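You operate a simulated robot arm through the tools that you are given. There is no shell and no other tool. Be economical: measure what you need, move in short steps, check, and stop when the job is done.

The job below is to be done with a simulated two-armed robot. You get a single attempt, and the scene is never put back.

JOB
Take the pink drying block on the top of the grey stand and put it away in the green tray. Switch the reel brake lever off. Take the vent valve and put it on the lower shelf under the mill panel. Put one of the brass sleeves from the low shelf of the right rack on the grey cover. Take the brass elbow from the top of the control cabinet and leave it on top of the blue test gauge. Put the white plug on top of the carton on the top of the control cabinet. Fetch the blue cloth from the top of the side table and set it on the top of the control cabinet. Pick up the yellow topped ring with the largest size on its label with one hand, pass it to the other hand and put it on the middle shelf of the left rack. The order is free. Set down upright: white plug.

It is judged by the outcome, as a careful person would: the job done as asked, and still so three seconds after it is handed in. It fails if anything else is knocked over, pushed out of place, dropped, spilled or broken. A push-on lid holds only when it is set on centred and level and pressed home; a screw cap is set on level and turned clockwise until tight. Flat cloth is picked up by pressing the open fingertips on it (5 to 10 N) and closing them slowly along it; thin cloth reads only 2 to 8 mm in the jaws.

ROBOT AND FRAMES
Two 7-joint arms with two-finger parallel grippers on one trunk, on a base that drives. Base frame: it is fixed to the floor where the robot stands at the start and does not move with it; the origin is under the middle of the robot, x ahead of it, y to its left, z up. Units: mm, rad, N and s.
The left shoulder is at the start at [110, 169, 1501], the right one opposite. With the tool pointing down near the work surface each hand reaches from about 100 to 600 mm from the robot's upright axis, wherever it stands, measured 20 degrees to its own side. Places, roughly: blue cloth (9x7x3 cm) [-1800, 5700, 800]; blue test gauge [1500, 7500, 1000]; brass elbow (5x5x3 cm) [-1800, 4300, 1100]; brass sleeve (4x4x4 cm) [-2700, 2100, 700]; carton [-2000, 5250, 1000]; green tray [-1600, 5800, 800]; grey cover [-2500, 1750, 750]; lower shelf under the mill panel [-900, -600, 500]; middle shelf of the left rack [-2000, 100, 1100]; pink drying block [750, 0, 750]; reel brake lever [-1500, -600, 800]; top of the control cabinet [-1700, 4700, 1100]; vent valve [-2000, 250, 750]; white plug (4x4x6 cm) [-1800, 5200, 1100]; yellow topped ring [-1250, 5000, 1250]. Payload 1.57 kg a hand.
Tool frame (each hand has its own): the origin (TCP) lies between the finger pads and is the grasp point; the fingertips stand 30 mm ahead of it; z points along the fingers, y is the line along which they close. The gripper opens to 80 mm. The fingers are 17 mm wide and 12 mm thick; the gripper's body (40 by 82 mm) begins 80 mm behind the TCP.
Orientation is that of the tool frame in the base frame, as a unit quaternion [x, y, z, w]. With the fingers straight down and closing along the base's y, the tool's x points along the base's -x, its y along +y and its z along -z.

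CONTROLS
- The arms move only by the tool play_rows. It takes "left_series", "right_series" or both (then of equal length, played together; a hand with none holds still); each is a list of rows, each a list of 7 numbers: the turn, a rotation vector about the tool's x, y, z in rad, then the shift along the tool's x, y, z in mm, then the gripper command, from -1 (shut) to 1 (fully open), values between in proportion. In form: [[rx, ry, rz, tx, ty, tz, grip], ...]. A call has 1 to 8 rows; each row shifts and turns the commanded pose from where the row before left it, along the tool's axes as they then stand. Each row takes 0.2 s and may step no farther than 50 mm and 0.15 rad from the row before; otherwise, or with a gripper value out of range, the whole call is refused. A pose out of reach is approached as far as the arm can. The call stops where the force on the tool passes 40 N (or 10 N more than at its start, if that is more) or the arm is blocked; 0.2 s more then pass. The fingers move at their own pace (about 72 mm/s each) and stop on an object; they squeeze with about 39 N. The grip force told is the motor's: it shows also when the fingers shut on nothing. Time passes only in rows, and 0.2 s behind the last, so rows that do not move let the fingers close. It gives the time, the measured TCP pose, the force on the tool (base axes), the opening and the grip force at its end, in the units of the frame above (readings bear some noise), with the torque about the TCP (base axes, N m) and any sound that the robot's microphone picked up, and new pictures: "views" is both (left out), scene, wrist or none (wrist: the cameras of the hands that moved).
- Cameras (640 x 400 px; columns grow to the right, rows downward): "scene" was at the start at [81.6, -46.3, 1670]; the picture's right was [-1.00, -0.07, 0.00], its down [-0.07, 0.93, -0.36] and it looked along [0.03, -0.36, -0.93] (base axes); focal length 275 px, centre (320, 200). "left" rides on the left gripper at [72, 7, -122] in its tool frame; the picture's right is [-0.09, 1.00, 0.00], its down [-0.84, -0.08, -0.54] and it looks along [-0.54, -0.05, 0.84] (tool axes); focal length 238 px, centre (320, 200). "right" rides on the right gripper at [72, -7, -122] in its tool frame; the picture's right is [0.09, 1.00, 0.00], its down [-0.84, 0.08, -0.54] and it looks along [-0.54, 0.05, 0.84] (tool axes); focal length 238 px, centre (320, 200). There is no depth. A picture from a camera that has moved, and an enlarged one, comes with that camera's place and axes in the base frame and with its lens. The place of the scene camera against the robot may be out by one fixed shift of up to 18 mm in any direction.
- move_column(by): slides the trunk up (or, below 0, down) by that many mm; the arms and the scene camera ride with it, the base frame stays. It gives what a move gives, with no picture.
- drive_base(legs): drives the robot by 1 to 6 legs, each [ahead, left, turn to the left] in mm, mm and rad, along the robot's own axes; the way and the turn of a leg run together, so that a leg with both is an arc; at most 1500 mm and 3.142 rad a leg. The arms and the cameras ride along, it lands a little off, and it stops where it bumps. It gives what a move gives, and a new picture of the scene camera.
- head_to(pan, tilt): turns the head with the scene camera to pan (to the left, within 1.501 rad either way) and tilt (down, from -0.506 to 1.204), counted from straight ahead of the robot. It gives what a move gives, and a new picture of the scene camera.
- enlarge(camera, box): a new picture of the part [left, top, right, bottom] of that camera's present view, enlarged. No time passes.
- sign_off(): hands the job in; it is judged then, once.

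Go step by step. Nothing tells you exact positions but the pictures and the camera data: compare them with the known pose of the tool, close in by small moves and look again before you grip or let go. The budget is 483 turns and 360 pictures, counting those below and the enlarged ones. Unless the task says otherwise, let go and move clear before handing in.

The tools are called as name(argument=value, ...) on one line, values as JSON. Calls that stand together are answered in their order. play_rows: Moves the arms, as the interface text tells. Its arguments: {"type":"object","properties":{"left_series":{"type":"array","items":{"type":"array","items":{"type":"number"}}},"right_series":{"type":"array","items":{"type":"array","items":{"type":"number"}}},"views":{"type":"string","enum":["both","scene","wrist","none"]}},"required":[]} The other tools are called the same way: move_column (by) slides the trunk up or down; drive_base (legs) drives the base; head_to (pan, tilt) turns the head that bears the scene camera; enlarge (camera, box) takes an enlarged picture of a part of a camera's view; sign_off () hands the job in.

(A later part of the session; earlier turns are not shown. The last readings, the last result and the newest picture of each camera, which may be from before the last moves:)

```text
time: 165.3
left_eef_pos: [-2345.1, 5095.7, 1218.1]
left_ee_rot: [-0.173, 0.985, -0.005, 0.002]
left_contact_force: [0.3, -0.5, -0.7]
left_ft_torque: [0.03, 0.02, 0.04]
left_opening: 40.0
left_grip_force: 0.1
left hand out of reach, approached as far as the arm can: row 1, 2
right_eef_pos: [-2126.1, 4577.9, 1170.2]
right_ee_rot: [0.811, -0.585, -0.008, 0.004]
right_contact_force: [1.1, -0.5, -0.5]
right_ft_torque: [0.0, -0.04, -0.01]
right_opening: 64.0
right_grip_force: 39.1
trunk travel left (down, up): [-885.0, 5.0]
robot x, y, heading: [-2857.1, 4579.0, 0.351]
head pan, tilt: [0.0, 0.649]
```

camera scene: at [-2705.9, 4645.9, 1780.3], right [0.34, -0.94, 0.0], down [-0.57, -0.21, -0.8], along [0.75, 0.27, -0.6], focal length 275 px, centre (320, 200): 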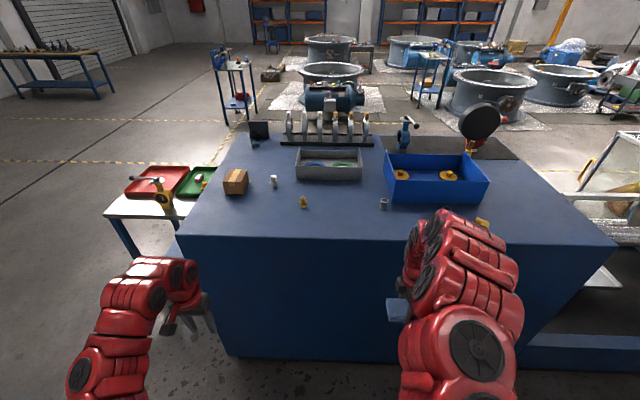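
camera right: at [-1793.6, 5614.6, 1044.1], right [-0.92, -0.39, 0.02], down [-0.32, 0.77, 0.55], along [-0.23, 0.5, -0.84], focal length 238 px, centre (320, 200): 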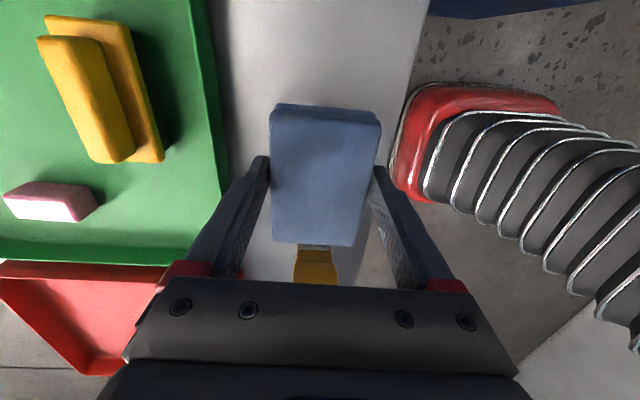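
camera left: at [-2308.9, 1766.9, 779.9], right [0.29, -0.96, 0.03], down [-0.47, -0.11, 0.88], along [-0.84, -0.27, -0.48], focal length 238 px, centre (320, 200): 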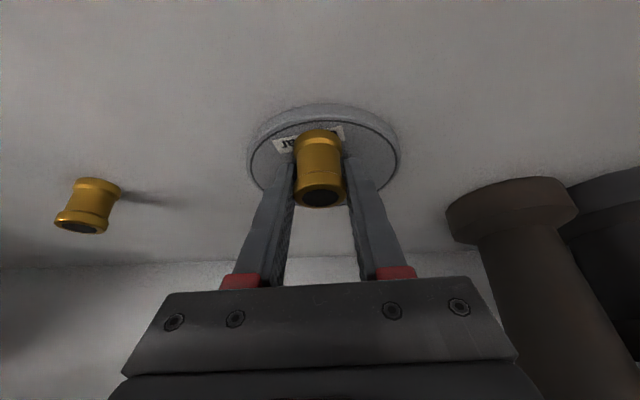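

drive_base(legs=[[300, 150, 0]])

play_rows(right_series=[[0, 0, 0, 0, 0, 0, -1]], views="wrist")

```text
time: 167.5
left_eef_pos: [-2109.2, 5340.8, 1218.6]
left_ee_rot: [-0.173, 0.985, -0.005, 0.004]
left_contact_force: [0.4, 0.7, -0.2]
left_ft_torque: [0.0, 0.0, 0.01]
left_opening: 40.0
left_grip_force: 0.0
right_eef_pos: [-1892.0, 4821.9, 1169.1]
right_ee_rot: [0.81, -0.586, -0.008, 0.004]
right_contact_force: [0.3, -0.6, -0.1]
right_ft_torque: [0.02, 0.01, 0.0]
right_opening: 64.1
right_grip_force: 38.8
trunk travel left (down, up): [-885.0, 5.0]
robot x, y, heading: [-2625.9, 4822.8, 0.344]
head pan, tilt: [0.0, 0.649]
camera scene: at [-2471.1, 4889.7, 1780.5], right [0.34, -0.94, 0.0], down [-0.57, -0.21, -0.8], along [0.75, 0.27, -0.6], focal length 275 px, centre (320, 200)
```

scene: 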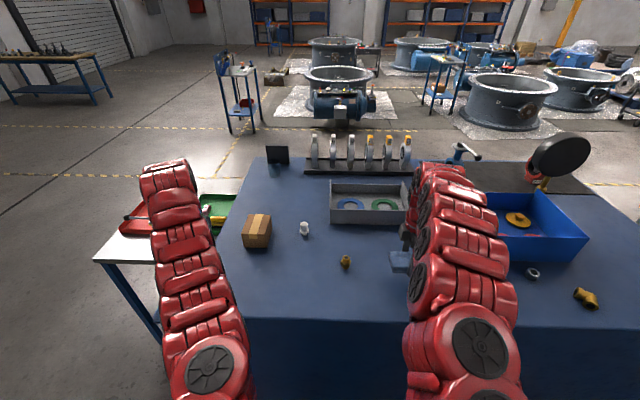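

```text
time: 167.9
left_eef_pos: [-2108.3, 5341.4, 1218.1]
left_ee_rot: [-0.173, 0.985, -0.005, 0.002]
left_contact_force: [-0.1, -0.2, 0.5]
left_ft_torque: [0.01, 0.0, 0.05]
left_opening: 39.7
left_grip_force: 0.0
right_eef_pos: [-1891.5, 4822.8, 1169.4]
right_ee_rot: [0.81, -0.586, -0.008, 0.004]
right_contact_force: [-0.9, -0.5, -0.7]
right_ft_torque: [0.03, 0.01, -0.05]
right_opening: 63.6
right_grip_force: 38.6
trunk travel left (down, up): [-885.0, 5.0]
robot x, y, heading: [-2626.0, 4824.3, 0.346]
head pan, tilt: [0.0, 0.649]
camera right: at [-1860.1, 4756.5, 1291.6], right [-0.92, -0.4, 0.02], down [-0.33, 0.77, 0.55], along [-0.23, 0.5, -0.83], focal length 238 px, centre (320, 200)
```

right: 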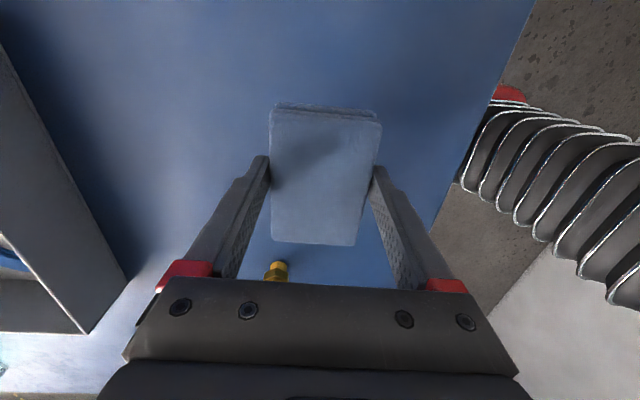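

play_rows(right_series=[[0, 0, 0, 0, 0, 25, -1], [0, 0, 0, 0, 0, 20, -1], [0, 0, 0, 0, 0, 5, -1], [0, 0, 0, 0, 0, 5, -1], [0, 0, 0, 0, 0, 5, -1]], views="none")

```text
time: 169.1
left_eef_pos: [-2110.5, 5341.7, 1220.1]
left_ee_rot: [-0.173, 0.985, -0.004, 0.004]
left_contact_force: [0.3, 0.1, -0.7]
left_ft_torque: [-0.02, -0.01, 0.01]
left_opening: 40.0
left_grip_force: 0.0
right_eef_pos: [-1892.7, 4823.0, 1111.8]
right_ee_rot: [0.81, -0.586, -0.006, 0.002]
right_contact_force: [0.3, -1.0, 26.3]
right_ft_torque: [0.69, -0.65, -0.05]
right_opening: 63.9
right_grip_force: 38.8
trunk travel left (down, up): [-885.0, 5.0]
robot x, y, heading: [-2622.0, 4827.5, 0.347]
head pan, tilt: [0.0, 0.649]
```

play_rows(right_series=[[0, 0, 0, 0, 0, -2, -1], [0, 0, 0, 0, 0, 0, 1], [0, 0, 0, 0, 0, 0, 1], [0, 0, 0, 0, 0, 0, 1], [0, 0, 0, 0, 0, -35, 1], [0, 0, 0, 0, 0, -40, 1]], views="wrist")

```text
time: 170.5
left_eef_pos: [-2109.2, 5342.6, 1217.3]
left_ee_rot: [-0.173, 0.985, -0.005, 0.004]
left_contact_force: [-0.3, -0.2, -0.6]
left_ft_torque: [-0.01, -0.01, 0.02]
left_opening: 40.0
left_grip_force: 0.2
right_eef_pos: [-1894.4, 4824.8, 1184.7]
right_ee_rot: [0.81, -0.587, -0.008, 0.005]
right_contact_force: [-1.0, 0.3, 1.1]
right_ft_torque: [0.0, -0.03, 0.02]
right_opening: 79.9
right_grip_force: 0.1
trunk travel left (down, up): [-885.0, 5.0]
robot x, y, heading: [-2624.1, 4821.5, 0.349]
head pan, tilt: [0.0, 0.649]
camera right: at [-1862.6, 4757.9, 1307.7], right [-0.92, -0.4, 0.02], down [-0.33, 0.77, 0.55], along [-0.23, 0.5, -0.84], focal length 238 px, centre (320, 200)
```

right: 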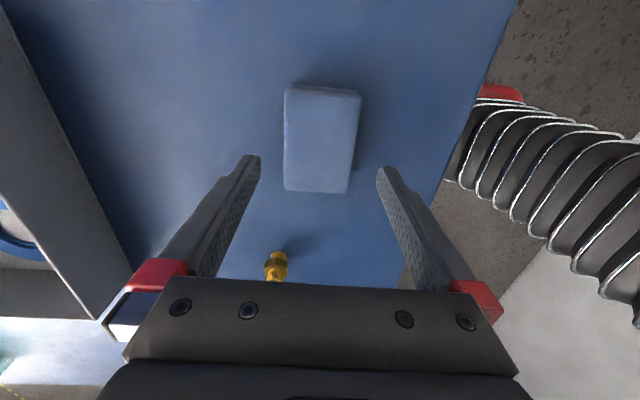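

Cloth placed. Now the white plug and carton; I zoom in.

enlarge(camera="scene", box=[220, 120, 420, 280])

enlarge(camera="scene", box=[300, 120, 420, 180])

```text
2.50 times, centred on (320, 200) of scene
camera zoom: at [-2472.3, 4892.6, 1780.5], right [0.34, -0.94, 0.0], down [-0.57, -0.21, -0.8], along [0.75, 0.27, -0.6], focal length 688 px, centre (320, 200)
```

zoom: 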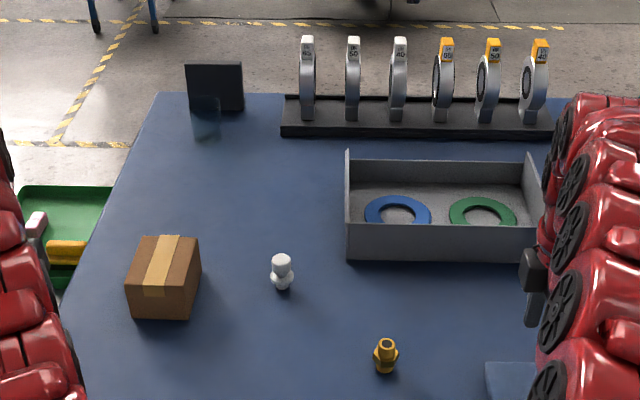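

```text
5.33 times, centred on (360, 150) of scene
camera zoom: at [-2472.3, 4892.6, 1780.5], right [0.34, -0.94, 0.0], down [-0.57, -0.21, -0.8], along [0.75, 0.27, -0.6], focal length 1469 px, centre (107, 467)
```

zoom: 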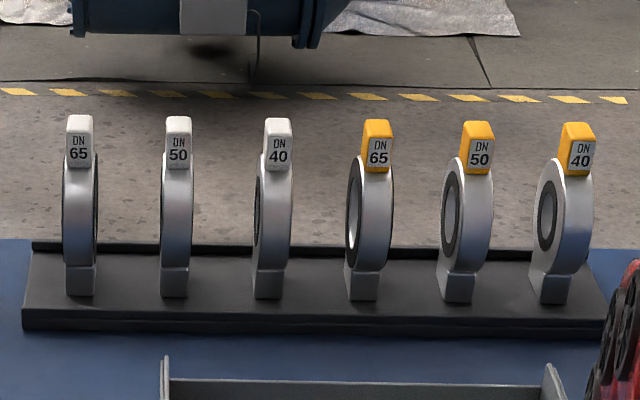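

The target ring is the yellow-topped DN 65 (4th from the left). First the plug: I raise both hands, turn the right hand back, and move closer.

play_rows(right_series=[[0, 0, 0, 0, 0, -40, 1], [0, 0, 0.14, 0, 0, -40, 1], [0, 0, 0.145, 0, 0, 0, 1], [0, 0, 0.145, 0, 0, 0, 1], [0, 0, 0.145, 0, 0, 0, 1], [0, 0, 0.145, 0, 0, 0, 1], [0, 0, 0.145, 0, 0, 0, 1], [0, 0, 0.145, 0, 0, 0, 1]], left_series=[[0, 0, 0, -20, 0, -20, 0.5], [0, 0, 0, 0, 0, -20, 0.5], [0, 0, 0, 0, 0, 0, 0.5], [0, 0, 0, 0, 0, 0, 0.5], [0, 0, 0, 0, 0, 0, 0.5], [0, 0, 0, 0, 0, 0, 0.5], [0, 0, 0, 0, 0, 0, 0.5], [0, 0, 0, 0, 0, 0, 0.5]], views="none")

play_rows(right_series=[[0, 0, 0.145, 0, 0, 0, 1], [0, 0, 0.145, 0, 0, 0, 1], [0, 0, 0.145, 0, 0, 0, 1], [0, 0, 0.12, 0, 0, 0, 1]], views="none")

drive_base(legs=[[236, -131, 0]])

play_rows(left_series=[[0, 0, 0, 0, 0, 0, 0.5]], views="wrist")

```text
time: 172.3
left_eef_pos: [-2089.1, 5349.7, 1257.7]
left_ee_rot: [-0.173, 0.985, -0.005, 0.002]
left_contact_force: [-0.5, -0.8, 0.1]
left_ft_torque: [-0.01, 0.0, 0.0]
left_opening: 60.0
left_grip_force: 0.1
right_eef_pos: [-1888.9, 4823.0, 1266.2]
right_ee_rot: [-0.426, 0.905, 0.005, -0.007]
right_contact_force: [-1.0, 0.2, -1.0]
right_ft_torque: [0.01, -0.01, 0.02]
right_opening: 80.0
right_grip_force: 0.1
trunk travel left (down, up): [-885.0, 5.0]
robot x, y, heading: [-2625.0, 4823.4, 0.346]
head pan, tilt: [0.0, 0.649]
```

```text
time: 173.3
left_eef_pos: [-2088.9, 5350.0, 1258.6]
left_ee_rot: [-0.173, 0.985, -0.005, 0.003]
left_contact_force: [0.8, 0.2, 0.4]
left_ft_torque: [-0.02, 0.02, 0.02]
left_opening: 60.1
left_grip_force: 0.0
right_eef_pos: [-1889.2, 4823.7, 1266.7]
right_ee_rot: [-0.16, 0.987, 0.003, -0.009]
right_contact_force: [-0.2, 0.1, 0.8]
right_ft_torque: [-0.03, -0.01, 0.02]
right_opening: 79.8
right_grip_force: 0.1
trunk travel left (down, up): [-885.0, 5.0]
robot x, y, heading: [-2623.9, 4827.6, 0.347]
head pan, tilt: [0.0, 0.649]
```

```text
time: 175.2
left_eef_pos: [-1821.9, 5302.5, 1258.1]
left_ee_rot: [-0.171, 0.985, -0.005, 0.003]
left_contact_force: [0.1, -0.2, 0.6]
left_ft_torque: [0.03, 0.01, -0.01]
left_opening: 59.8
left_grip_force: 0.1
right_eef_pos: [-1623.3, 4775.6, 1266.0]
right_ee_rot: [-0.16, 0.987, 0.002, -0.009]
right_contact_force: [0.2, -0.5, 0.6]
right_ft_torque: [0.01, 0.0, 0.0]
right_opening: 80.1
right_grip_force: 0.0
trunk travel left (down, up): [-885.0, 5.0]
robot x, y, heading: [-2356.2, 4781.9, 0.341]
head pan, tilt: [0.0, 0.649]
camera scene: at [-2204.5, 4846.0, 1780.5], right [0.34, -0.94, 0.0], down [-0.57, -0.2, -0.8], along [0.75, 0.27, -0.6], focal length 275 px, centre (320, 200)
```

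scene: 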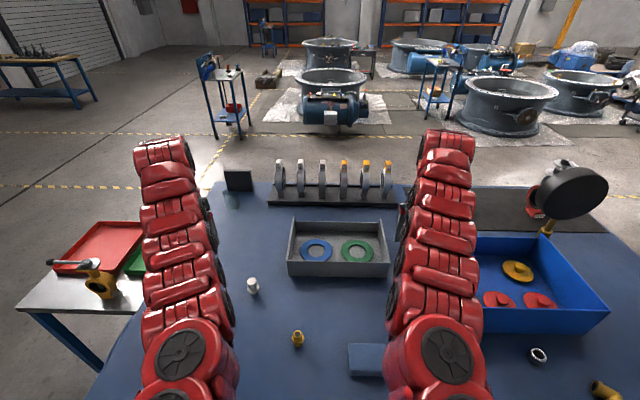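

```text
time: 175.6
left_eef_pos: [-1821.3, 5303.3, 1258.7]
left_ee_rot: [-0.171, 0.985, -0.004, 0.002]
left_contact_force: [-0.9, -0.7, 0.5]
left_ft_torque: [0.01, 0.0, 0.04]
left_opening: 60.2
left_grip_force: 0.0
right_eef_pos: [-1623.1, 4776.6, 1266.6]
right_ee_rot: [-0.16, 0.987, 0.002, -0.009]
right_contact_force: [-0.5, 0.4, -0.3]
right_ft_torque: [0.01, -0.02, -0.04]
right_opening: 80.0
right_grip_force: 0.1
trunk travel left (down, up): [-885.0, 5.0]
robot x, y, heading: [-2357.7, 4780.5, 0.344]
head pan, tilt: [0.0, 0.649]
camera left: at [-1891.9, 5287.0, 1380.1], right [-0.25, 0.97, -0.01], down [0.81, 0.21, 0.55], along [0.53, 0.13, -0.84], focal length 238 px, centre (320, 200)
```

left: 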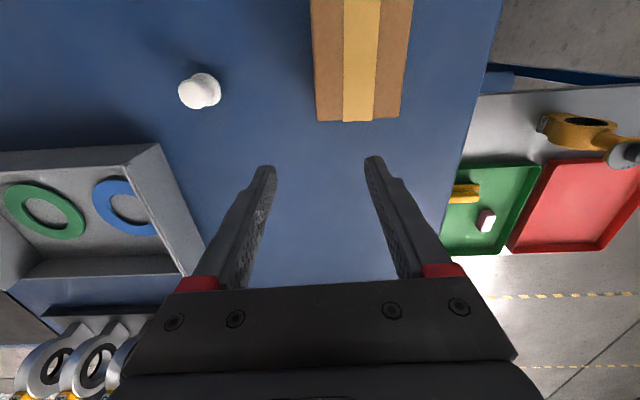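

play_rows(left_series=[[0, 0, 0, 13, -40, 10, 0.5], [0, 0, 0, 13, -40, 20, 0.5], [0, 0, 0, 13, -37, 30, 0.5], [0, 0, 0, 0, 0, 25, 0.5]], views="wrist")

```text
time: 176.6
left_eef_pos: [-1808.1, 5165.4, 1171.2]
left_ee_rot: [-0.171, 0.985, -0.005, 0.001]
left_contact_force: [0.8, -0.2, -0.4]
left_ft_torque: [0.01, 0.02, 0.02]
left_opening: 59.9
left_grip_force: 0.0
left hand out of reach, approached as far as the arm can: row 4
right_eef_pos: [-1622.2, 4774.9, 1264.3]
right_ee_rot: [-0.16, 0.987, 0.002, -0.009]
right_contact_force: [-0.7, -0.2, -0.8]
right_ft_torque: [-0.04, -0.02, 0.0]
right_opening: 80.1
right_grip_force: 0.0
trunk travel left (down, up): [-885.0, 5.0]
robot x, y, heading: [-2358.2, 4780.3, 0.344]
head pan, tilt: [0.0, 0.649]
camera left: at [-1878.3, 5149.3, 1292.9], right [-0.25, 0.97, -0.01], down [0.81, 0.21, 0.54], along [0.53, 0.13, -0.84], focal length 238 px, centre (320, 200)
```

left: 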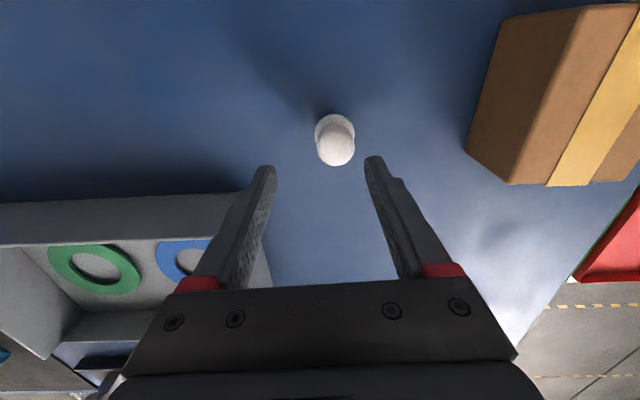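

play_rows(left_series=[[0, 0, 0, 6, 8, 10, 0.5], [0, 0, 0, 6, 7, 10, 0.5], [0, 0, 0, 0, 0, 10, 0.5]], views="wrist")

```text
time: 177.4
left_eef_pos: [-1820.0, 5178.6, 1139.1]
left_ee_rot: [-0.172, 0.985, -0.005, 0.003]
left_contact_force: [0.5, -0.7, 0.4]
left_ft_torque: [-0.03, 0.01, 0.0]
left_opening: 59.9
left_grip_force: 0.1
left hand out of reach, approached as far as the arm can: row 2
right_eef_pos: [-1622.3, 4775.6, 1265.5]
right_ee_rot: [-0.16, 0.987, 0.002, -0.009]
right_contact_force: [0.1, 0.2, 0.6]
right_ft_torque: [0.01, 0.0, 0.01]
right_opening: 79.8
right_grip_force: 0.1
trunk travel left (down, up): [-885.0, 5.0]
robot x, y, heading: [-2354.0, 4777.1, 0.347]
head pan, tilt: [0.0, 0.649]
camera left: at [-1890.7, 5163.2, 1260.7], right [-0.25, 0.97, -0.01], down [0.81, 0.21, 0.55], along [0.53, 0.13, -0.84], focal length 238 px, centre (320, 200)
```

left: 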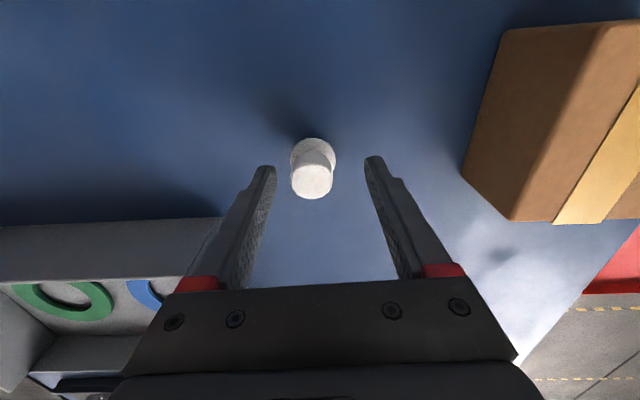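

play_rows(left_series=[[0, 0, 0, 5, -5, 8, 0.5], [0, 0, 0, 0, 0, 9, 0.5], [0, 0, 0, 0, 0, 8, 0.5]], views="wrist")

```text
time: 178.2
left_eef_pos: [-1824.2, 5173.9, 1113.8]
left_ee_rot: [-0.172, 0.985, -0.004, 0.003]
left_contact_force: [0.4, -0.7, -0.2]
left_ft_torque: [-0.01, 0.01, -0.04]
left_opening: 59.7
left_grip_force: 0.1
right_eef_pos: [-1622.7, 4775.0, 1265.3]
right_ee_rot: [-0.16, 0.987, 0.003, -0.011]
right_contact_force: [0.2, 0.4, -0.8]
right_ft_torque: [0.01, 0.02, -0.02]
right_opening: 80.2
right_grip_force: 0.1
trunk travel left (down, up): [-885.0, 5.0]
robot x, y, heading: [-2357.3, 4785.0, 0.347]
head pan, tilt: [0.0, 0.649]
camera left: at [-1894.5, 5157.5, 1235.8], right [-0.25, 0.97, -0.01], down [0.81, 0.21, 0.55], along [0.53, 0.13, -0.84], focal length 238 px, centre (320, 200)
```

left: 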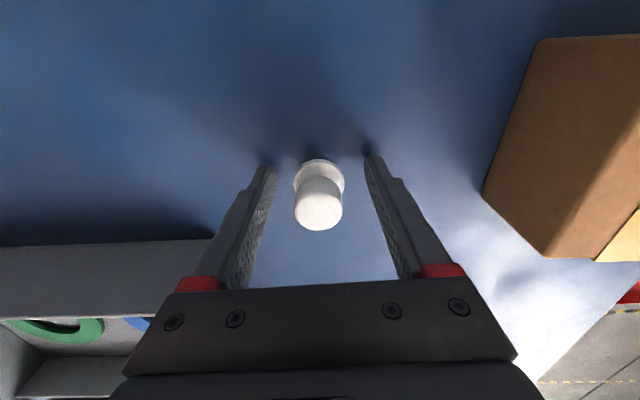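

play_rows(left_series=[[0, 0, 0, 0, 0, 0, -1], [0, 0, 0, 0, 0, 0, -1], [0, 0, 0, 0, 0, 0, -1], [0, 0, 0, 0, 0, -30, -1], [0, 0, 0, -10, 0, -30, -1]], views="wrist")

```text
time: 179.4
left_eef_pos: [-1810.1, 5179.3, 1163.8]
left_ee_rot: [-0.171, 0.985, -0.005, 0.001]
left_contact_force: [-0.2, -0.6, 0.7]
left_ft_torque: [-0.01, 0.02, 0.0]
left_opening: 30.1
left_grip_force: 39.1
left hand out of reach, approached as far as the arm can: row 4
right_eef_pos: [-1621.1, 4775.2, 1264.8]
right_ee_rot: [-0.159, 0.987, 0.003, -0.008]
right_contact_force: [-0.1, 0.8, -0.2]
right_ft_torque: [0.01, 0.03, 0.04]
right_opening: 80.2
right_grip_force: 0.1
trunk travel left (down, up): [-885.0, 5.0]
robot x, y, heading: [-2359.6, 4779.4, 0.344]
head pan, tilt: [0.0, 0.649]
camera left: at [-1880.6, 5161.9, 1286.1], right [-0.25, 0.97, -0.01], down [0.81, 0.21, 0.54], along [0.53, 0.13, -0.84], focal length 238 px, centre (320, 200)
```

left: 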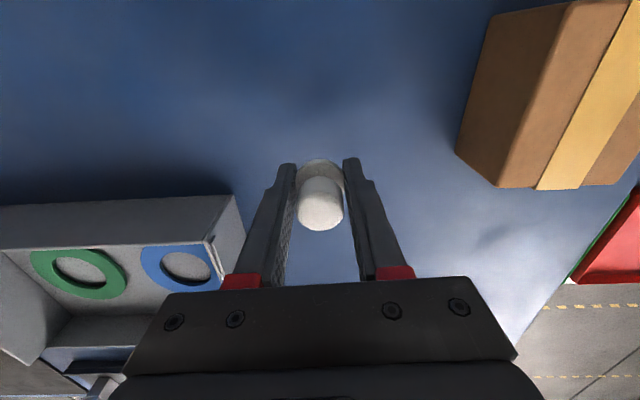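

Plug held. I raise it above the carton height and shift left over the carton.

play_rows(left_series=[[0, 0, 0, -10, 0, -30, -1], [0, 0, 0, -5, 0, -30, -1], [0, 0, 0, 0, 45, 0, -1], [0, 0, 0, 0, 45, 0, -1], [0, 0, 0, 0, 45, 0, -1], [0, 0, 0, 0, 25, 0, -1]], views="wrist")

```text
time: 180.8
left_eef_pos: [-1850.5, 5336.7, 1220.9]
left_ee_rot: [-0.17, 0.985, -0.006, 0.003]
left_contact_force: [-1.4, 0.4, -1.1]
left_ft_torque: [0.0, 0.0, 0.0]
left_opening: 30.3
left_grip_force: 38.4
right_eef_pos: [-1622.4, 4777.0, 1266.1]
right_ee_rot: [-0.16, 0.987, 0.002, -0.009]
right_contact_force: [-0.4, 0.6, 0.4]
right_ft_torque: [0.01, 0.01, 0.03]
right_opening: 79.9
right_grip_force: 0.0
trunk travel left (down, up): [-885.0, 5.0]
robot x, y, heading: [-2356.1, 4781.5, 0.342]
head pan, tilt: [0.0, 0.649]
camera left: at [-1921.0, 5321.0, 1342.6], right [-0.25, 0.97, -0.01], down [0.81, 0.21, 0.55], along [0.53, 0.13, -0.84], focal length 238 px, centre (320, 200)
```

left: 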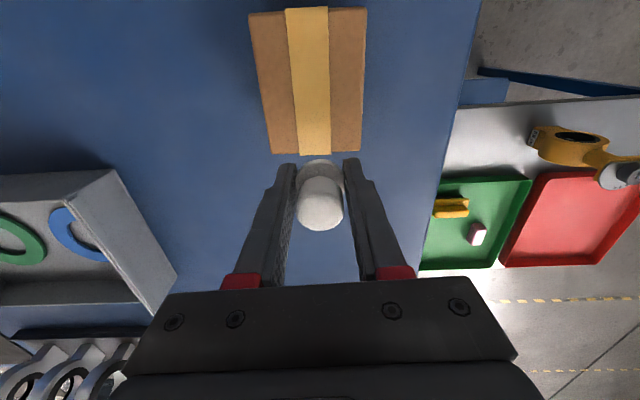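

drive_base(legs=[[-45, 0, 0]])

play_rows(left_series=[[0, 0, 0, 0, 0, 15, -1]], views="wrist")

```text
time: 181.7
left_eef_pos: [-1885.7, 5322.2, 1215.6]
left_ee_rot: [-0.17, 0.985, -0.005, -0.001]
left_contact_force: [0.4, 0.4, -0.2]
left_ft_torque: [-0.03, 0.09, 0.0]
left_opening: 30.1
left_grip_force: 38.8
right_eef_pos: [-1659.3, 4763.2, 1261.3]
right_ee_rot: [-0.16, 0.987, 0.003, -0.011]
right_contact_force: [0.6, 0.5, -0.3]
right_ft_torque: [-0.04, 0.08, 0.0]
right_opening: 80.3
right_grip_force: 0.0
trunk travel left (down, up): [-885.0, 5.0]
robot x, y, heading: [-2401.0, 4764.8, 0.346]
head pan, tilt: [0.0, 0.649]
camera scene: at [-2235.1, 4833.7, 1779.0], right [0.34, -0.94, 0.0], down [-0.57, -0.2, -0.79], along [0.75, 0.27, -0.61], focal length 275 px, centre (320, 200)
```

scene: 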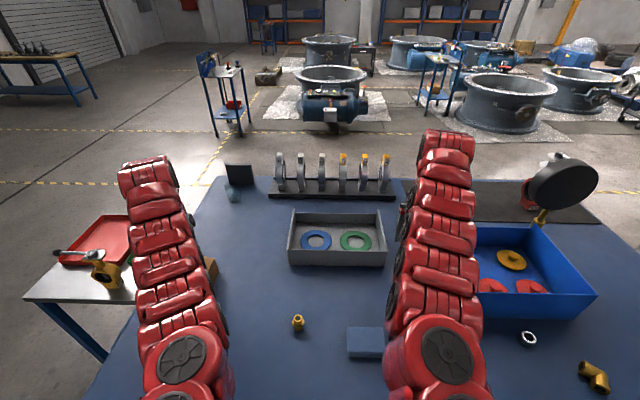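

```text
time: 182.1
left_eef_pos: [-1891.4, 5318.8, 1204.9]
left_ee_rot: [-0.17, 0.985, -0.005, 0.003]
left_contact_force: [-0.1, 0.0, -0.8]
left_ft_torque: [-0.04, 0.02, -0.02]
left_opening: 30.1
left_grip_force: 39.2
right_eef_pos: [-1664.8, 4760.3, 1265.6]
right_ee_rot: [-0.16, 0.987, 0.003, -0.009]
right_contact_force: [-0.5, 1.1, -0.8]
right_ft_torque: [0.01, -0.02, -0.01]
right_opening: 80.0
right_grip_force: 0.3
trunk travel left (down, up): [-885.0, 5.0]
robot x, y, heading: [-2397.0, 4769.5, 0.342]
head pan, tilt: [0.0, 0.649]
camera left: at [-1962.3, 5303.6, 1328.3], right [-0.25, 0.97, -0.01], down [0.81, 0.21, 0.55], along [0.53, 0.13, -0.84], focal length 238 px, centre (320, 200)
```

left: 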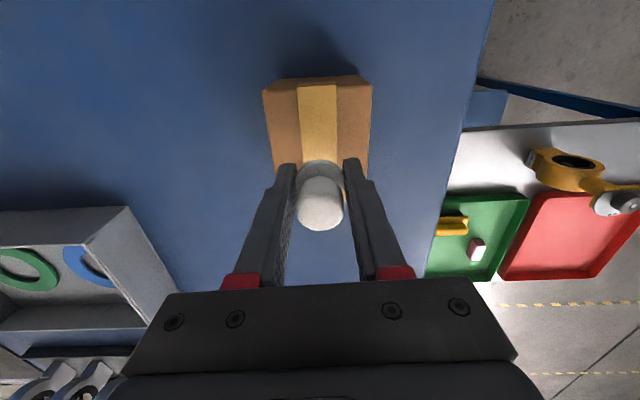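

Plug is centred over the carton. I lower it until contact.

play_rows(left_series=[[0, 0, 0, 0, 0, 8, -1], [0, 0, 0, 0, 0, 4, -1]], views="none")

play_rows(left_series=[[0, 0, 0, 0, 0, 4, -1]], views="none")

```text
time: 182.7
left_eef_pos: [-1892.4, 5320.2, 1194.0]
left_ee_rot: [-0.171, 0.985, -0.005, 0.001]
left_contact_force: [-0.1, -0.1, -0.5]
left_ft_torque: [0.02, -0.02, -0.03]
left_opening: 30.3
left_grip_force: 39.1
right_eef_pos: [-1665.4, 4760.5, 1266.3]
right_ee_rot: [-0.16, 0.987, 0.002, -0.009]
right_contact_force: [1.1, 0.1, 0.4]
right_ft_torque: [0.01, 0.03, -0.03]
right_opening: 80.0
right_grip_force: 0.0
trunk travel left (down, up): [-885.0, 5.0]
robot x, y, heading: [-2399.1, 4767.8, 0.345]
head pan, tilt: [0.0, 0.649]
```

```text
time: 183.1
left_eef_pos: [-1893.3, 5320.3, 1190.6]
left_ee_rot: [-0.17, 0.985, -0.005, 0.002]
left_contact_force: [0.3, -0.4, 0.3]
left_ft_torque: [-0.01, 0.04, 0.0]
left_opening: 30.1
left_grip_force: 39.3
right_eef_pos: [-1665.9, 4759.2, 1266.2]
right_ee_rot: [-0.161, 0.987, 0.003, -0.009]
right_contact_force: [-1.3, 0.4, 0.0]
right_ft_torque: [-0.04, -0.01, 0.0]
right_opening: 80.0
right_grip_force: 0.0
trunk travel left (down, up): [-885.0, 5.0]
robot x, y, heading: [-2398.0, 4766.6, 0.34]
head pan, tilt: [0.0, 0.649]
```

play_rows(left_series=[[0, 0, 0, 0, 0, 4, -1]], views="none")

play_rows(left_series=[[0, 0, 0, 0, 0, 3, -1]], views="none")

play_rows(left_series=[[0, 0, 0, 0, 0, 3, -1]], views="wrist")

```text
time: 183.5
left_eef_pos: [-1891.9, 5317.9, 1184.7]
left_ee_rot: [-0.17, 0.985, -0.004, 0.003]
left_contact_force: [0.1, 0.2, 0.1]
left_ft_torque: [0.0, 0.02, 0.0]
left_opening: 30.3
left_grip_force: 38.8
right_eef_pos: [-1664.9, 4761.2, 1265.7]
right_ee_rot: [-0.16, 0.987, 0.003, -0.009]
right_contact_force: [0.0, 0.0, -0.3]
right_ft_torque: [0.02, -0.02, 0.0]
right_opening: 79.9
right_grip_force: 0.0
trunk travel left (down, up): [-885.0, 5.0]
robot x, y, heading: [-2398.9, 4764.9, 0.342]
head pan, tilt: [0.0, 0.649]
```

```text
time: 183.9
left_eef_pos: [-1891.6, 5319.7, 1183.5]
left_ee_rot: [-0.171, 0.985, -0.005, 0.002]
left_contact_force: [-0.4, 0.2, -0.7]
left_ft_torque: [-0.02, 0.0, -0.02]
left_opening: 30.3
left_grip_force: 39.0
right_eef_pos: [-1663.9, 4760.0, 1265.6]
right_ee_rot: [-0.16, 0.987, 0.002, -0.009]
right_contact_force: [0.2, -0.6, -0.1]
right_ft_torque: [-0.02, 0.02, 0.02]
right_opening: 79.8
right_grip_force: 0.1
trunk travel left (down, up): [-885.0, 5.0]
robot x, y, heading: [-2395.8, 4763.6, 0.345]
head pan, tilt: [0.0, 0.649]
```

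```text
time: 184.3
left_eef_pos: [-1892.0, 5320.5, 1180.7]
left_ee_rot: [-0.171, 0.985, -0.005, 0.003]
left_contact_force: [-0.8, 0.4, 0.1]
left_ft_torque: [0.0, 0.01, -0.02]
left_opening: 30.1
left_grip_force: 38.6
right_eef_pos: [-1664.3, 4760.7, 1265.9]
right_ee_rot: [-0.16, 0.987, 0.002, -0.01]
right_contact_force: [-0.9, 0.4, 0.6]
right_ft_torque: [0.0, -0.02, 0.01]
right_opening: 80.1
right_grip_force: 0.1
trunk travel left (down, up): [-885.0, 5.0]
robot x, y, heading: [-2401.1, 4763.7, 0.341]
head pan, tilt: [0.0, 0.649]
camera left: at [-1963.4, 5303.3, 1301.7], right [-0.25, 0.97, -0.01], down [0.81, 0.21, 0.55], along [0.53, 0.13, -0.84], focal length 238 px, centre (320, 200)
```

left: 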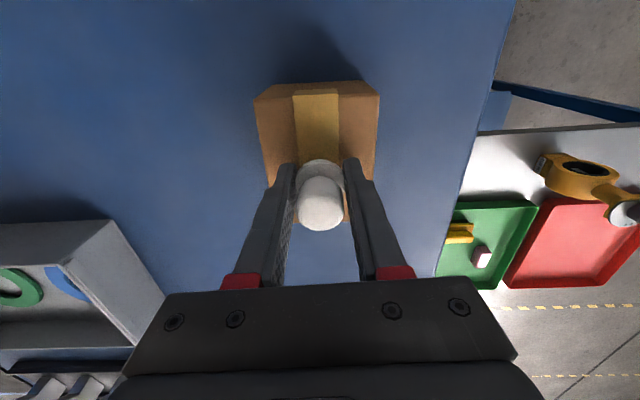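

play_rows(left_series=[[0, 0, 0, 0, 0, 3, -1], [0, 0, 0, 0, 0, 0, -1]], views="none")

play_rows(left_series=[[0, 0, 0, 0, 0, 3, -1], [0, 0, 0, 0, 0, 0, -1]], views="none")

play_rows(left_series=[[0, 0, 0, 0, 0, 2, -1], [0, 0, 0, 0, 0, 0, -1]], views="none")

```text
time: 184.9
left_eef_pos: [-1892.1, 5319.3, 1178.7]
left_ee_rot: [-0.17, 0.985, -0.003, 0.005]
left_contact_force: [0.0, 2.0, 11.7]
left_ft_torque: [0.06, -0.09, -0.02]
left_opening: 30.0
left_grip_force: 38.9
right_eef_pos: [-1665.7, 4758.9, 1266.8]
right_ee_rot: [-0.16, 0.987, 0.003, -0.01]
right_contact_force: [-0.4, -0.6, 0.4]
right_ft_torque: [-0.03, -0.01, -0.03]
right_opening: 80.1
right_grip_force: 0.2
trunk travel left (down, up): [-885.0, 5.0]
robot x, y, heading: [-2399.0, 4767.0, 0.342]
head pan, tilt: [0.0, 0.649]
```

```text
time: 185.5
left_eef_pos: [-1893.8, 5318.0, 1178.3]
left_ee_rot: [-0.17, 0.985, -0.003, 0.006]
left_contact_force: [6.9, 8.2, 35.5]
left_ft_torque: [0.31, -0.34, -0.05]
left_opening: 30.4
left_grip_force: 38.7
right_eef_pos: [-1665.9, 4758.1, 1267.6]
right_ee_rot: [-0.16, 0.987, 0.003, -0.007]
right_contact_force: [-0.5, -0.2, 1.4]
right_ft_torque: [0.0, -0.01, 0.02]
right_opening: 79.9
right_grip_force: 0.1
trunk travel left (down, up): [-885.0, 5.0]
robot x, y, heading: [-2396.2, 4768.7, 0.345]
head pan, tilt: [0.0, 0.649]
```

```text
time: 186.1
left_eef_pos: [-1895.3, 5317.9, 1174.7]
left_ee_rot: [-0.17, 0.986, -0.003, 0.004]
left_contact_force: [5.1, 8.3, 38.8]
left_ft_torque: [0.35, -0.2, -0.08]
left_opening: 30.2
left_grip_force: 39.1
right_eef_pos: [-1666.8, 4757.4, 1265.7]
right_ee_rot: [-0.16, 0.987, 0.003, -0.008]
right_contact_force: [0.8, 0.7, -0.4]
right_ft_torque: [-0.07, 0.02, -0.02]
right_opening: 80.0
right_grip_force: 0.0
trunk travel left (down, up): [-885.0, 5.0]
robot x, y, heading: [-2399.6, 4765.5, 0.344]
head pan, tilt: [0.0, 0.649]
```

Contact was reached at 1178; I relieve the press and release.

play_rows(left_series=[[0, 0, 0, 0, 0, -5, -1], [0, 0, 0, 0, 0, 0, -1]], views="none")

play_rows(left_series=[[0, 0, 0, 0, 0, 0, -0.1], [0, 0, 0, 0, 0, 0, 0.5], [0, 0, 0, 0, 0, 0, 0.5]], views="wrist")

```text
time: 186.7
left_eef_pos: [-1894.8, 5317.8, 1175.8]
left_ee_rot: [-0.17, 0.985, -0.006, 0.001]
left_contact_force: [-1.6, -0.8, 3.1]
left_ft_torque: [0.0, 0.06, 0.0]
left_opening: 30.4
left_grip_force: 38.7
right_eef_pos: [-1665.7, 4757.8, 1264.4]
right_ee_rot: [-0.16, 0.987, 0.003, -0.008]
right_contact_force: [-0.2, 0.3, 0.7]
right_ft_torque: [-0.03, -0.01, 0.02]
right_opening: 80.0
right_grip_force: 0.1
trunk travel left (down, up): [-885.0, 5.0]
robot x, y, heading: [-2401.7, 4766.3, 0.343]
head pan, tilt: [0.0, 0.649]
```

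```text
time: 187.5
left_eef_pos: [-1893.1, 5318.4, 1177.6]
left_ee_rot: [-0.171, 0.985, -0.005, 0.003]
left_contact_force: [0.5, -0.2, -0.3]
left_ft_torque: [0.03, -0.02, 0.0]
left_opening: 60.0
left_grip_force: 0.1
right_eef_pos: [-1663.3, 4760.9, 1266.4]
right_ee_rot: [-0.16, 0.987, 0.002, -0.009]
right_contact_force: [0.0, -0.6, -0.5]
right_ft_torque: [0.0, 0.02, -0.03]
right_opening: 80.0
right_grip_force: 0.1
trunk travel left (down, up): [-885.0, 5.0]
robot x, y, heading: [-2399.5, 4763.2, 0.341]
head pan, tilt: [0.0, 0.649]
camera left: at [-1963.1, 5302.7, 1299.1], right [-0.25, 0.97, -0.01], down [0.81, 0.21, 0.55], along [0.53, 0.13, -0.84], focal length 238 px, centre (320, 200)
```

left: 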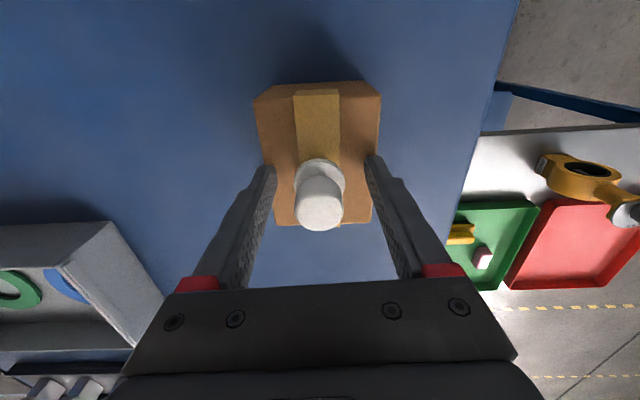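

play_rows(left_series=[[0, 0, 0, 0, 0, -25, 0.5], [0, 0, 0, -5, 0, -35, 0.5], [0, 0, 0, -10, 0, -40, 0.5]], views="wrist")

```text
time: 188.3
left_eef_pos: [-1878.4, 5326.5, 1276.1]
left_ee_rot: [-0.169, 0.986, -0.006, 0.001]
left_contact_force: [-0.6, -0.1, -0.4]
left_ft_torque: [-0.01, -0.06, -0.01]
left_opening: 59.9
left_grip_force: 0.0
right_eef_pos: [-1665.4, 4761.0, 1265.6]
right_ee_rot: [-0.159, 0.987, 0.002, -0.01]
right_contact_force: [0.3, 0.6, 0.5]
right_ft_torque: [-0.01, 0.01, 0.01]
right_opening: 80.2
right_grip_force: 0.1
trunk travel left (down, up): [-885.0, 5.0]
robot x, y, heading: [-2399.6, 4766.3, 0.342]
head pan, tilt: [0.0, 0.649]
camera left: at [-1949.6, 5310.1, 1399.0], right [-0.25, 0.97, -0.01], down [0.81, 0.21, 0.54], along [0.53, 0.13, -0.84], focal length 238 px, centre (320, 200)
```

left: 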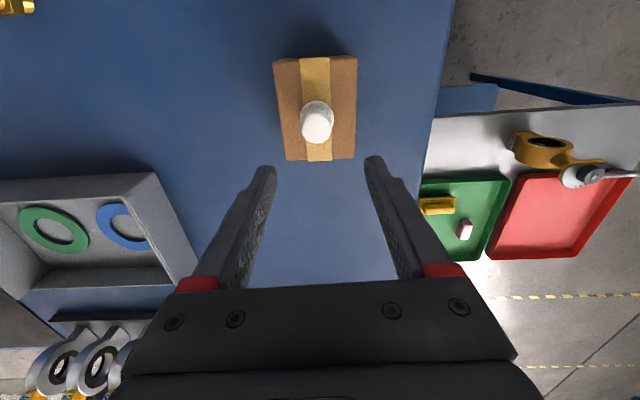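

Plug done. Next the brass elbow at the cabinet's south-west corner: I move the base so the right hand is over it.

drive_base(legs=[[-190, 0, 0], [0, -405, 0]])

play_rows(right_series=[[0, 0, 0, 0, 0, 0, 1]], views="wrist")

```text
time: 192.0
left_eef_pos: [-1921.4, 4876.4, 1276.4]
left_ee_rot: [-0.166, 0.986, -0.006, 0.003]
left_contact_force: [-0.8, 0.3, -0.1]
left_ft_torque: [0.0, -0.01, -0.02]
left_opening: 60.2
left_grip_force: 0.0
right_eef_pos: [-1710.6, 4310.5, 1264.6]
right_ee_rot: [-0.155, 0.988, 0.002, -0.009]
right_contact_force: [0.5, 0.1, -0.3]
right_ft_torque: [0.0, -0.01, 0.0]
right_opening: 80.0
right_grip_force: 0.1
trunk travel left (down, up): [-885.0, 5.0]
robot x, y, heading: [-2444.5, 4317.3, 0.336]
head pan, tilt: [0.0, 0.649]
camera scene: at [-2290.5, 4385.2, 1780.3], right [0.33, -0.94, 0.0], down [-0.57, -0.2, -0.8], along [0.75, 0.26, -0.6], focal length 275 px, centre (320, 200)
```

scene: 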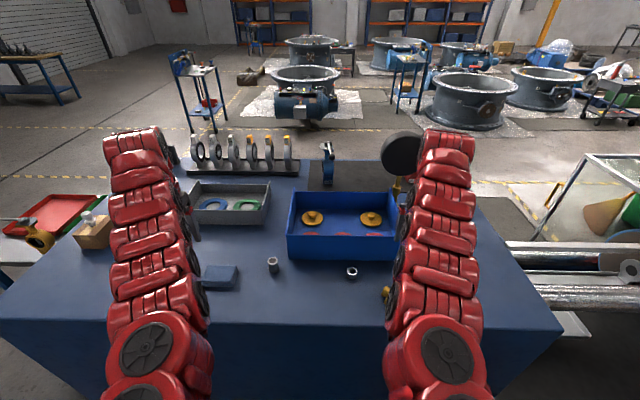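

```text
time: 192.4
left_eef_pos: [-1920.8, 4878.0, 1276.2]
left_ee_rot: [-0.166, 0.986, -0.004, 0.002]
left_contact_force: [-0.5, -0.3, -0.8]
left_ft_torque: [0.02, 0.03, -0.01]
left_opening: 60.1
left_grip_force: 0.1
right_eef_pos: [-1710.3, 4310.3, 1265.9]
right_ee_rot: [-0.155, 0.988, 0.002, -0.008]
right_contact_force: [0.4, 0.2, 0.9]
right_ft_torque: [-0.01, -0.01, -0.01]
right_opening: 79.9
right_grip_force: 0.2
trunk travel left (down, up): [-885.0, 5.0]
robot x, y, heading: [-2446.8, 4319.0, 0.335]
head pan, tilt: [0.0, 0.649]
camera right: at [-1774.2, 4281.1, 1389.9], right [-0.39, 0.92, 0.01], down [0.78, 0.33, 0.53], along [0.48, 0.22, -0.85], focal length 238 px, centre (320, 200)
```

right: 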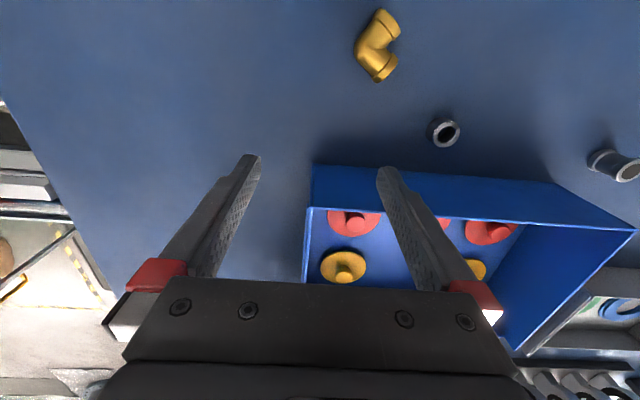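

drive_base(legs=[[-82, 55, 0]])

play_rows(right_series=[[0, 0, 0, 0, 0, 40, 1], [0, 0, 0, 0, 0, 40, 1]], views="wrist")

```text
time: 193.5
left_eef_pos: [-2012.0, 4900.2, 1275.9]
left_ee_rot: [-0.165, 0.986, -0.004, 0.001]
left_contact_force: [0.1, -0.2, -0.5]
left_ft_torque: [-0.02, 0.03, 0.02]
left_opening: 59.7
left_grip_force: 0.1
right_eef_pos: [-1803.4, 4331.3, 1263.1]
right_ee_rot: [-0.155, 0.988, 0.003, -0.01]
right_contact_force: [1.0, -0.5, -0.4]
right_ft_torque: [0.02, -0.01, -0.01]
right_opening: 80.1
right_grip_force: 0.1
trunk travel left (down, up): [-885.0, 5.0]
robot x, y, heading: [-2540.0, 4341.9, 0.333]
head pan, tilt: [0.0, 0.649]
camera scene: at [-2381.2, 4407.3, 1779.9], right [0.33, -0.95, 0.0], down [-0.57, -0.2, -0.8], along [0.75, 0.26, -0.61], focal length 275 px, centre (320, 200)
```

scene: 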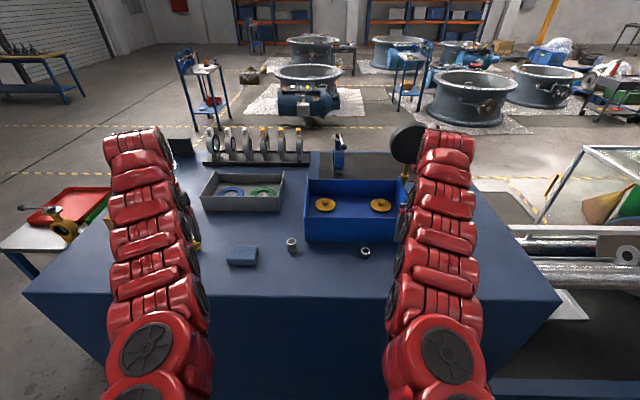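

```text
time: 194.1
left_eef_pos: [-2011.3, 4899.3, 1275.5]
left_ee_rot: [-0.164, 0.986, -0.005, 0.002]
left_contact_force: [-0.7, -1.3, 0.2]
left_ft_torque: [0.01, -0.02, -0.01]
left_opening: 59.9
left_grip_force: 0.2
right_eef_pos: [-1803.8, 4330.9, 1185.1]
right_ee_rot: [-0.154, 0.988, 0.004, -0.01]
right_contact_force: [-0.1, 0.0, 0.1]
right_ft_torque: [-0.03, 0.01, 0.02]
right_opening: 79.8
right_grip_force: 0.0
trunk travel left (down, up): [-885.0, 5.0]
robot x, y, heading: [-2541.1, 4344.9, 0.331]
head pan, tilt: [0.0, 0.649]
camera right: at [-1868.0, 4301.1, 1309.2], right [-0.39, 0.92, 0.01], down [0.78, 0.33, 0.53], along [0.48, 0.21, -0.85], focal length 238 px, centre (320, 200)
```

right: 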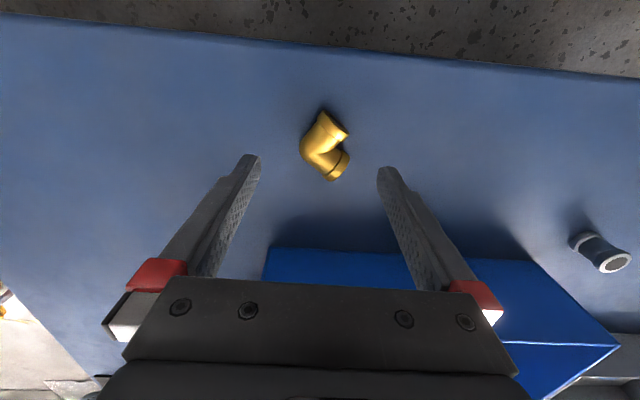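

play_rows(right_series=[[0, 0, 0, 0, 4, 35, 1], [0, 0, 0, 0, 0, 25, 1], [0, 0, 0, 0, 0, 11, 1]], views="wrist")

```text
time: 194.9
left_eef_pos: [-2014.7, 4899.7, 1277.6]
left_ee_rot: [-0.165, 0.986, -0.005, 0.002]
left_contact_force: [0.9, 0.3, -0.8]
left_ft_torque: [-0.02, 0.0, 0.02]
left_opening: 60.0
left_grip_force: 0.0
right_eef_pos: [-1811.8, 4337.4, 1114.6]
right_ee_rot: [-0.154, 0.988, 0.002, -0.008]
right_contact_force: [0.4, 0.6, -0.4]
right_ft_torque: [0.0, -0.04, 0.0]
right_opening: 79.9
right_grip_force: 0.1
trunk travel left (down, up): [-885.0, 5.0]
robot x, y, heading: [-2540.6, 4346.0, 0.336]
head pan, tilt: [0.0, 0.649]
camera right: at [-1875.2, 4308.6, 1239.0], right [-0.39, 0.92, 0.01], down [0.78, 0.33, 0.53], along [0.48, 0.21, -0.85], focal length 238 px, centre (320, 200)
```

right: 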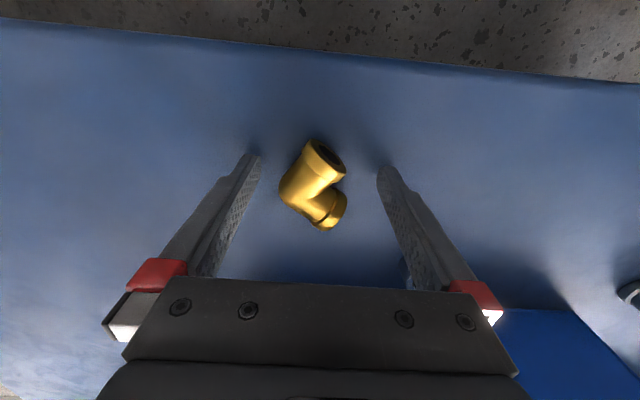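

play_rows(right_series=[[0, 0, 0, -12, -3, 0, 1], [0, 0, 0, 0, 0, 0, -1], [0, 0, 0, 0, 0, 0, -1], [0, 0, 0, 0, 0, 0, -1], [0, 0, 0, 0, 0, 0, -1]], views="wrist")

```text
time: 196.1
left_eef_pos: [-2013.8, 4900.3, 1276.3]
left_ee_rot: [-0.165, 0.986, -0.004, 0.003]
left_contact_force: [-1.1, -0.3, -0.7]
left_ft_torque: [-0.01, 0.0, -0.04]
left_opening: 60.0
left_grip_force: 0.0
right_eef_pos: [-1797.1, 4336.0, 1115.5]
right_ee_rot: [-0.155, 0.988, 0.002, -0.01]
right_contact_force: [0.3, -0.3, 0.0]
right_ft_torque: [0.01, 0.0, 0.02]
right_opening: 48.0
right_grip_force: 39.5
trunk travel left (down, up): [-885.0, 5.0]
robot x, y, heading: [-2543.1, 4343.4, 0.332]
head pan, tilt: [0.0, 0.649]
camera right: at [-1861.1, 4309.2, 1238.4], right [-0.39, 0.92, 0.01], down [0.78, 0.33, 0.53], along [0.48, 0.21, -0.85], focal length 238 px, centre (320, 200)
```

right: 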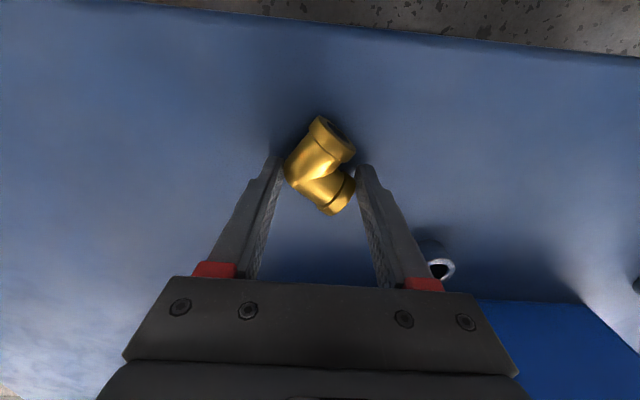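

play_rows(right_series=[[0, 0, 0, 0, 0, -15, -1], [0, 0, 0, 0, 0, -30, -1], [0, 0, 0, -10, 0, -40, -1], [0, 0, 0, -10, 0, -40, -1]], views="wrist")

```text
time: 197.1
left_eef_pos: [-2015.0, 4900.0, 1278.1]
left_ee_rot: [-0.166, 0.986, -0.004, 0.002]
left_contact_force: [-0.1, 0.3, 0.2]
left_ft_torque: [0.05, 0.0, 0.03]
left_opening: 60.3
left_grip_force: 0.0
right_eef_pos: [-1780.1, 4339.9, 1240.0]
right_ee_rot: [-0.155, 0.988, 0.003, -0.009]
right_contact_force: [0.6, 0.1, -1.8]
right_ft_torque: [0.07, 0.0, 0.0]
right_opening: 45.6
right_grip_force: 39.2
right hand out of reach, approached as far as the arm can: row 4
trunk travel left (down, up): [-885.0, 5.0]
robot x, y, heading: [-2540.5, 4346.4, 0.336]
head pan, tilt: [0.0, 0.649]
camera right: at [-1844.0, 4311.5, 1364.0], right [-0.39, 0.92, 0.01], down [0.78, 0.33, 0.53], along [0.48, 0.21, -0.85], focal length 238 px, centre (320, 200)
```

right: 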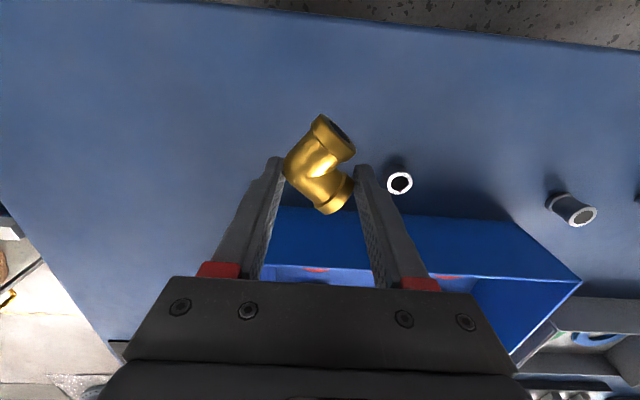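

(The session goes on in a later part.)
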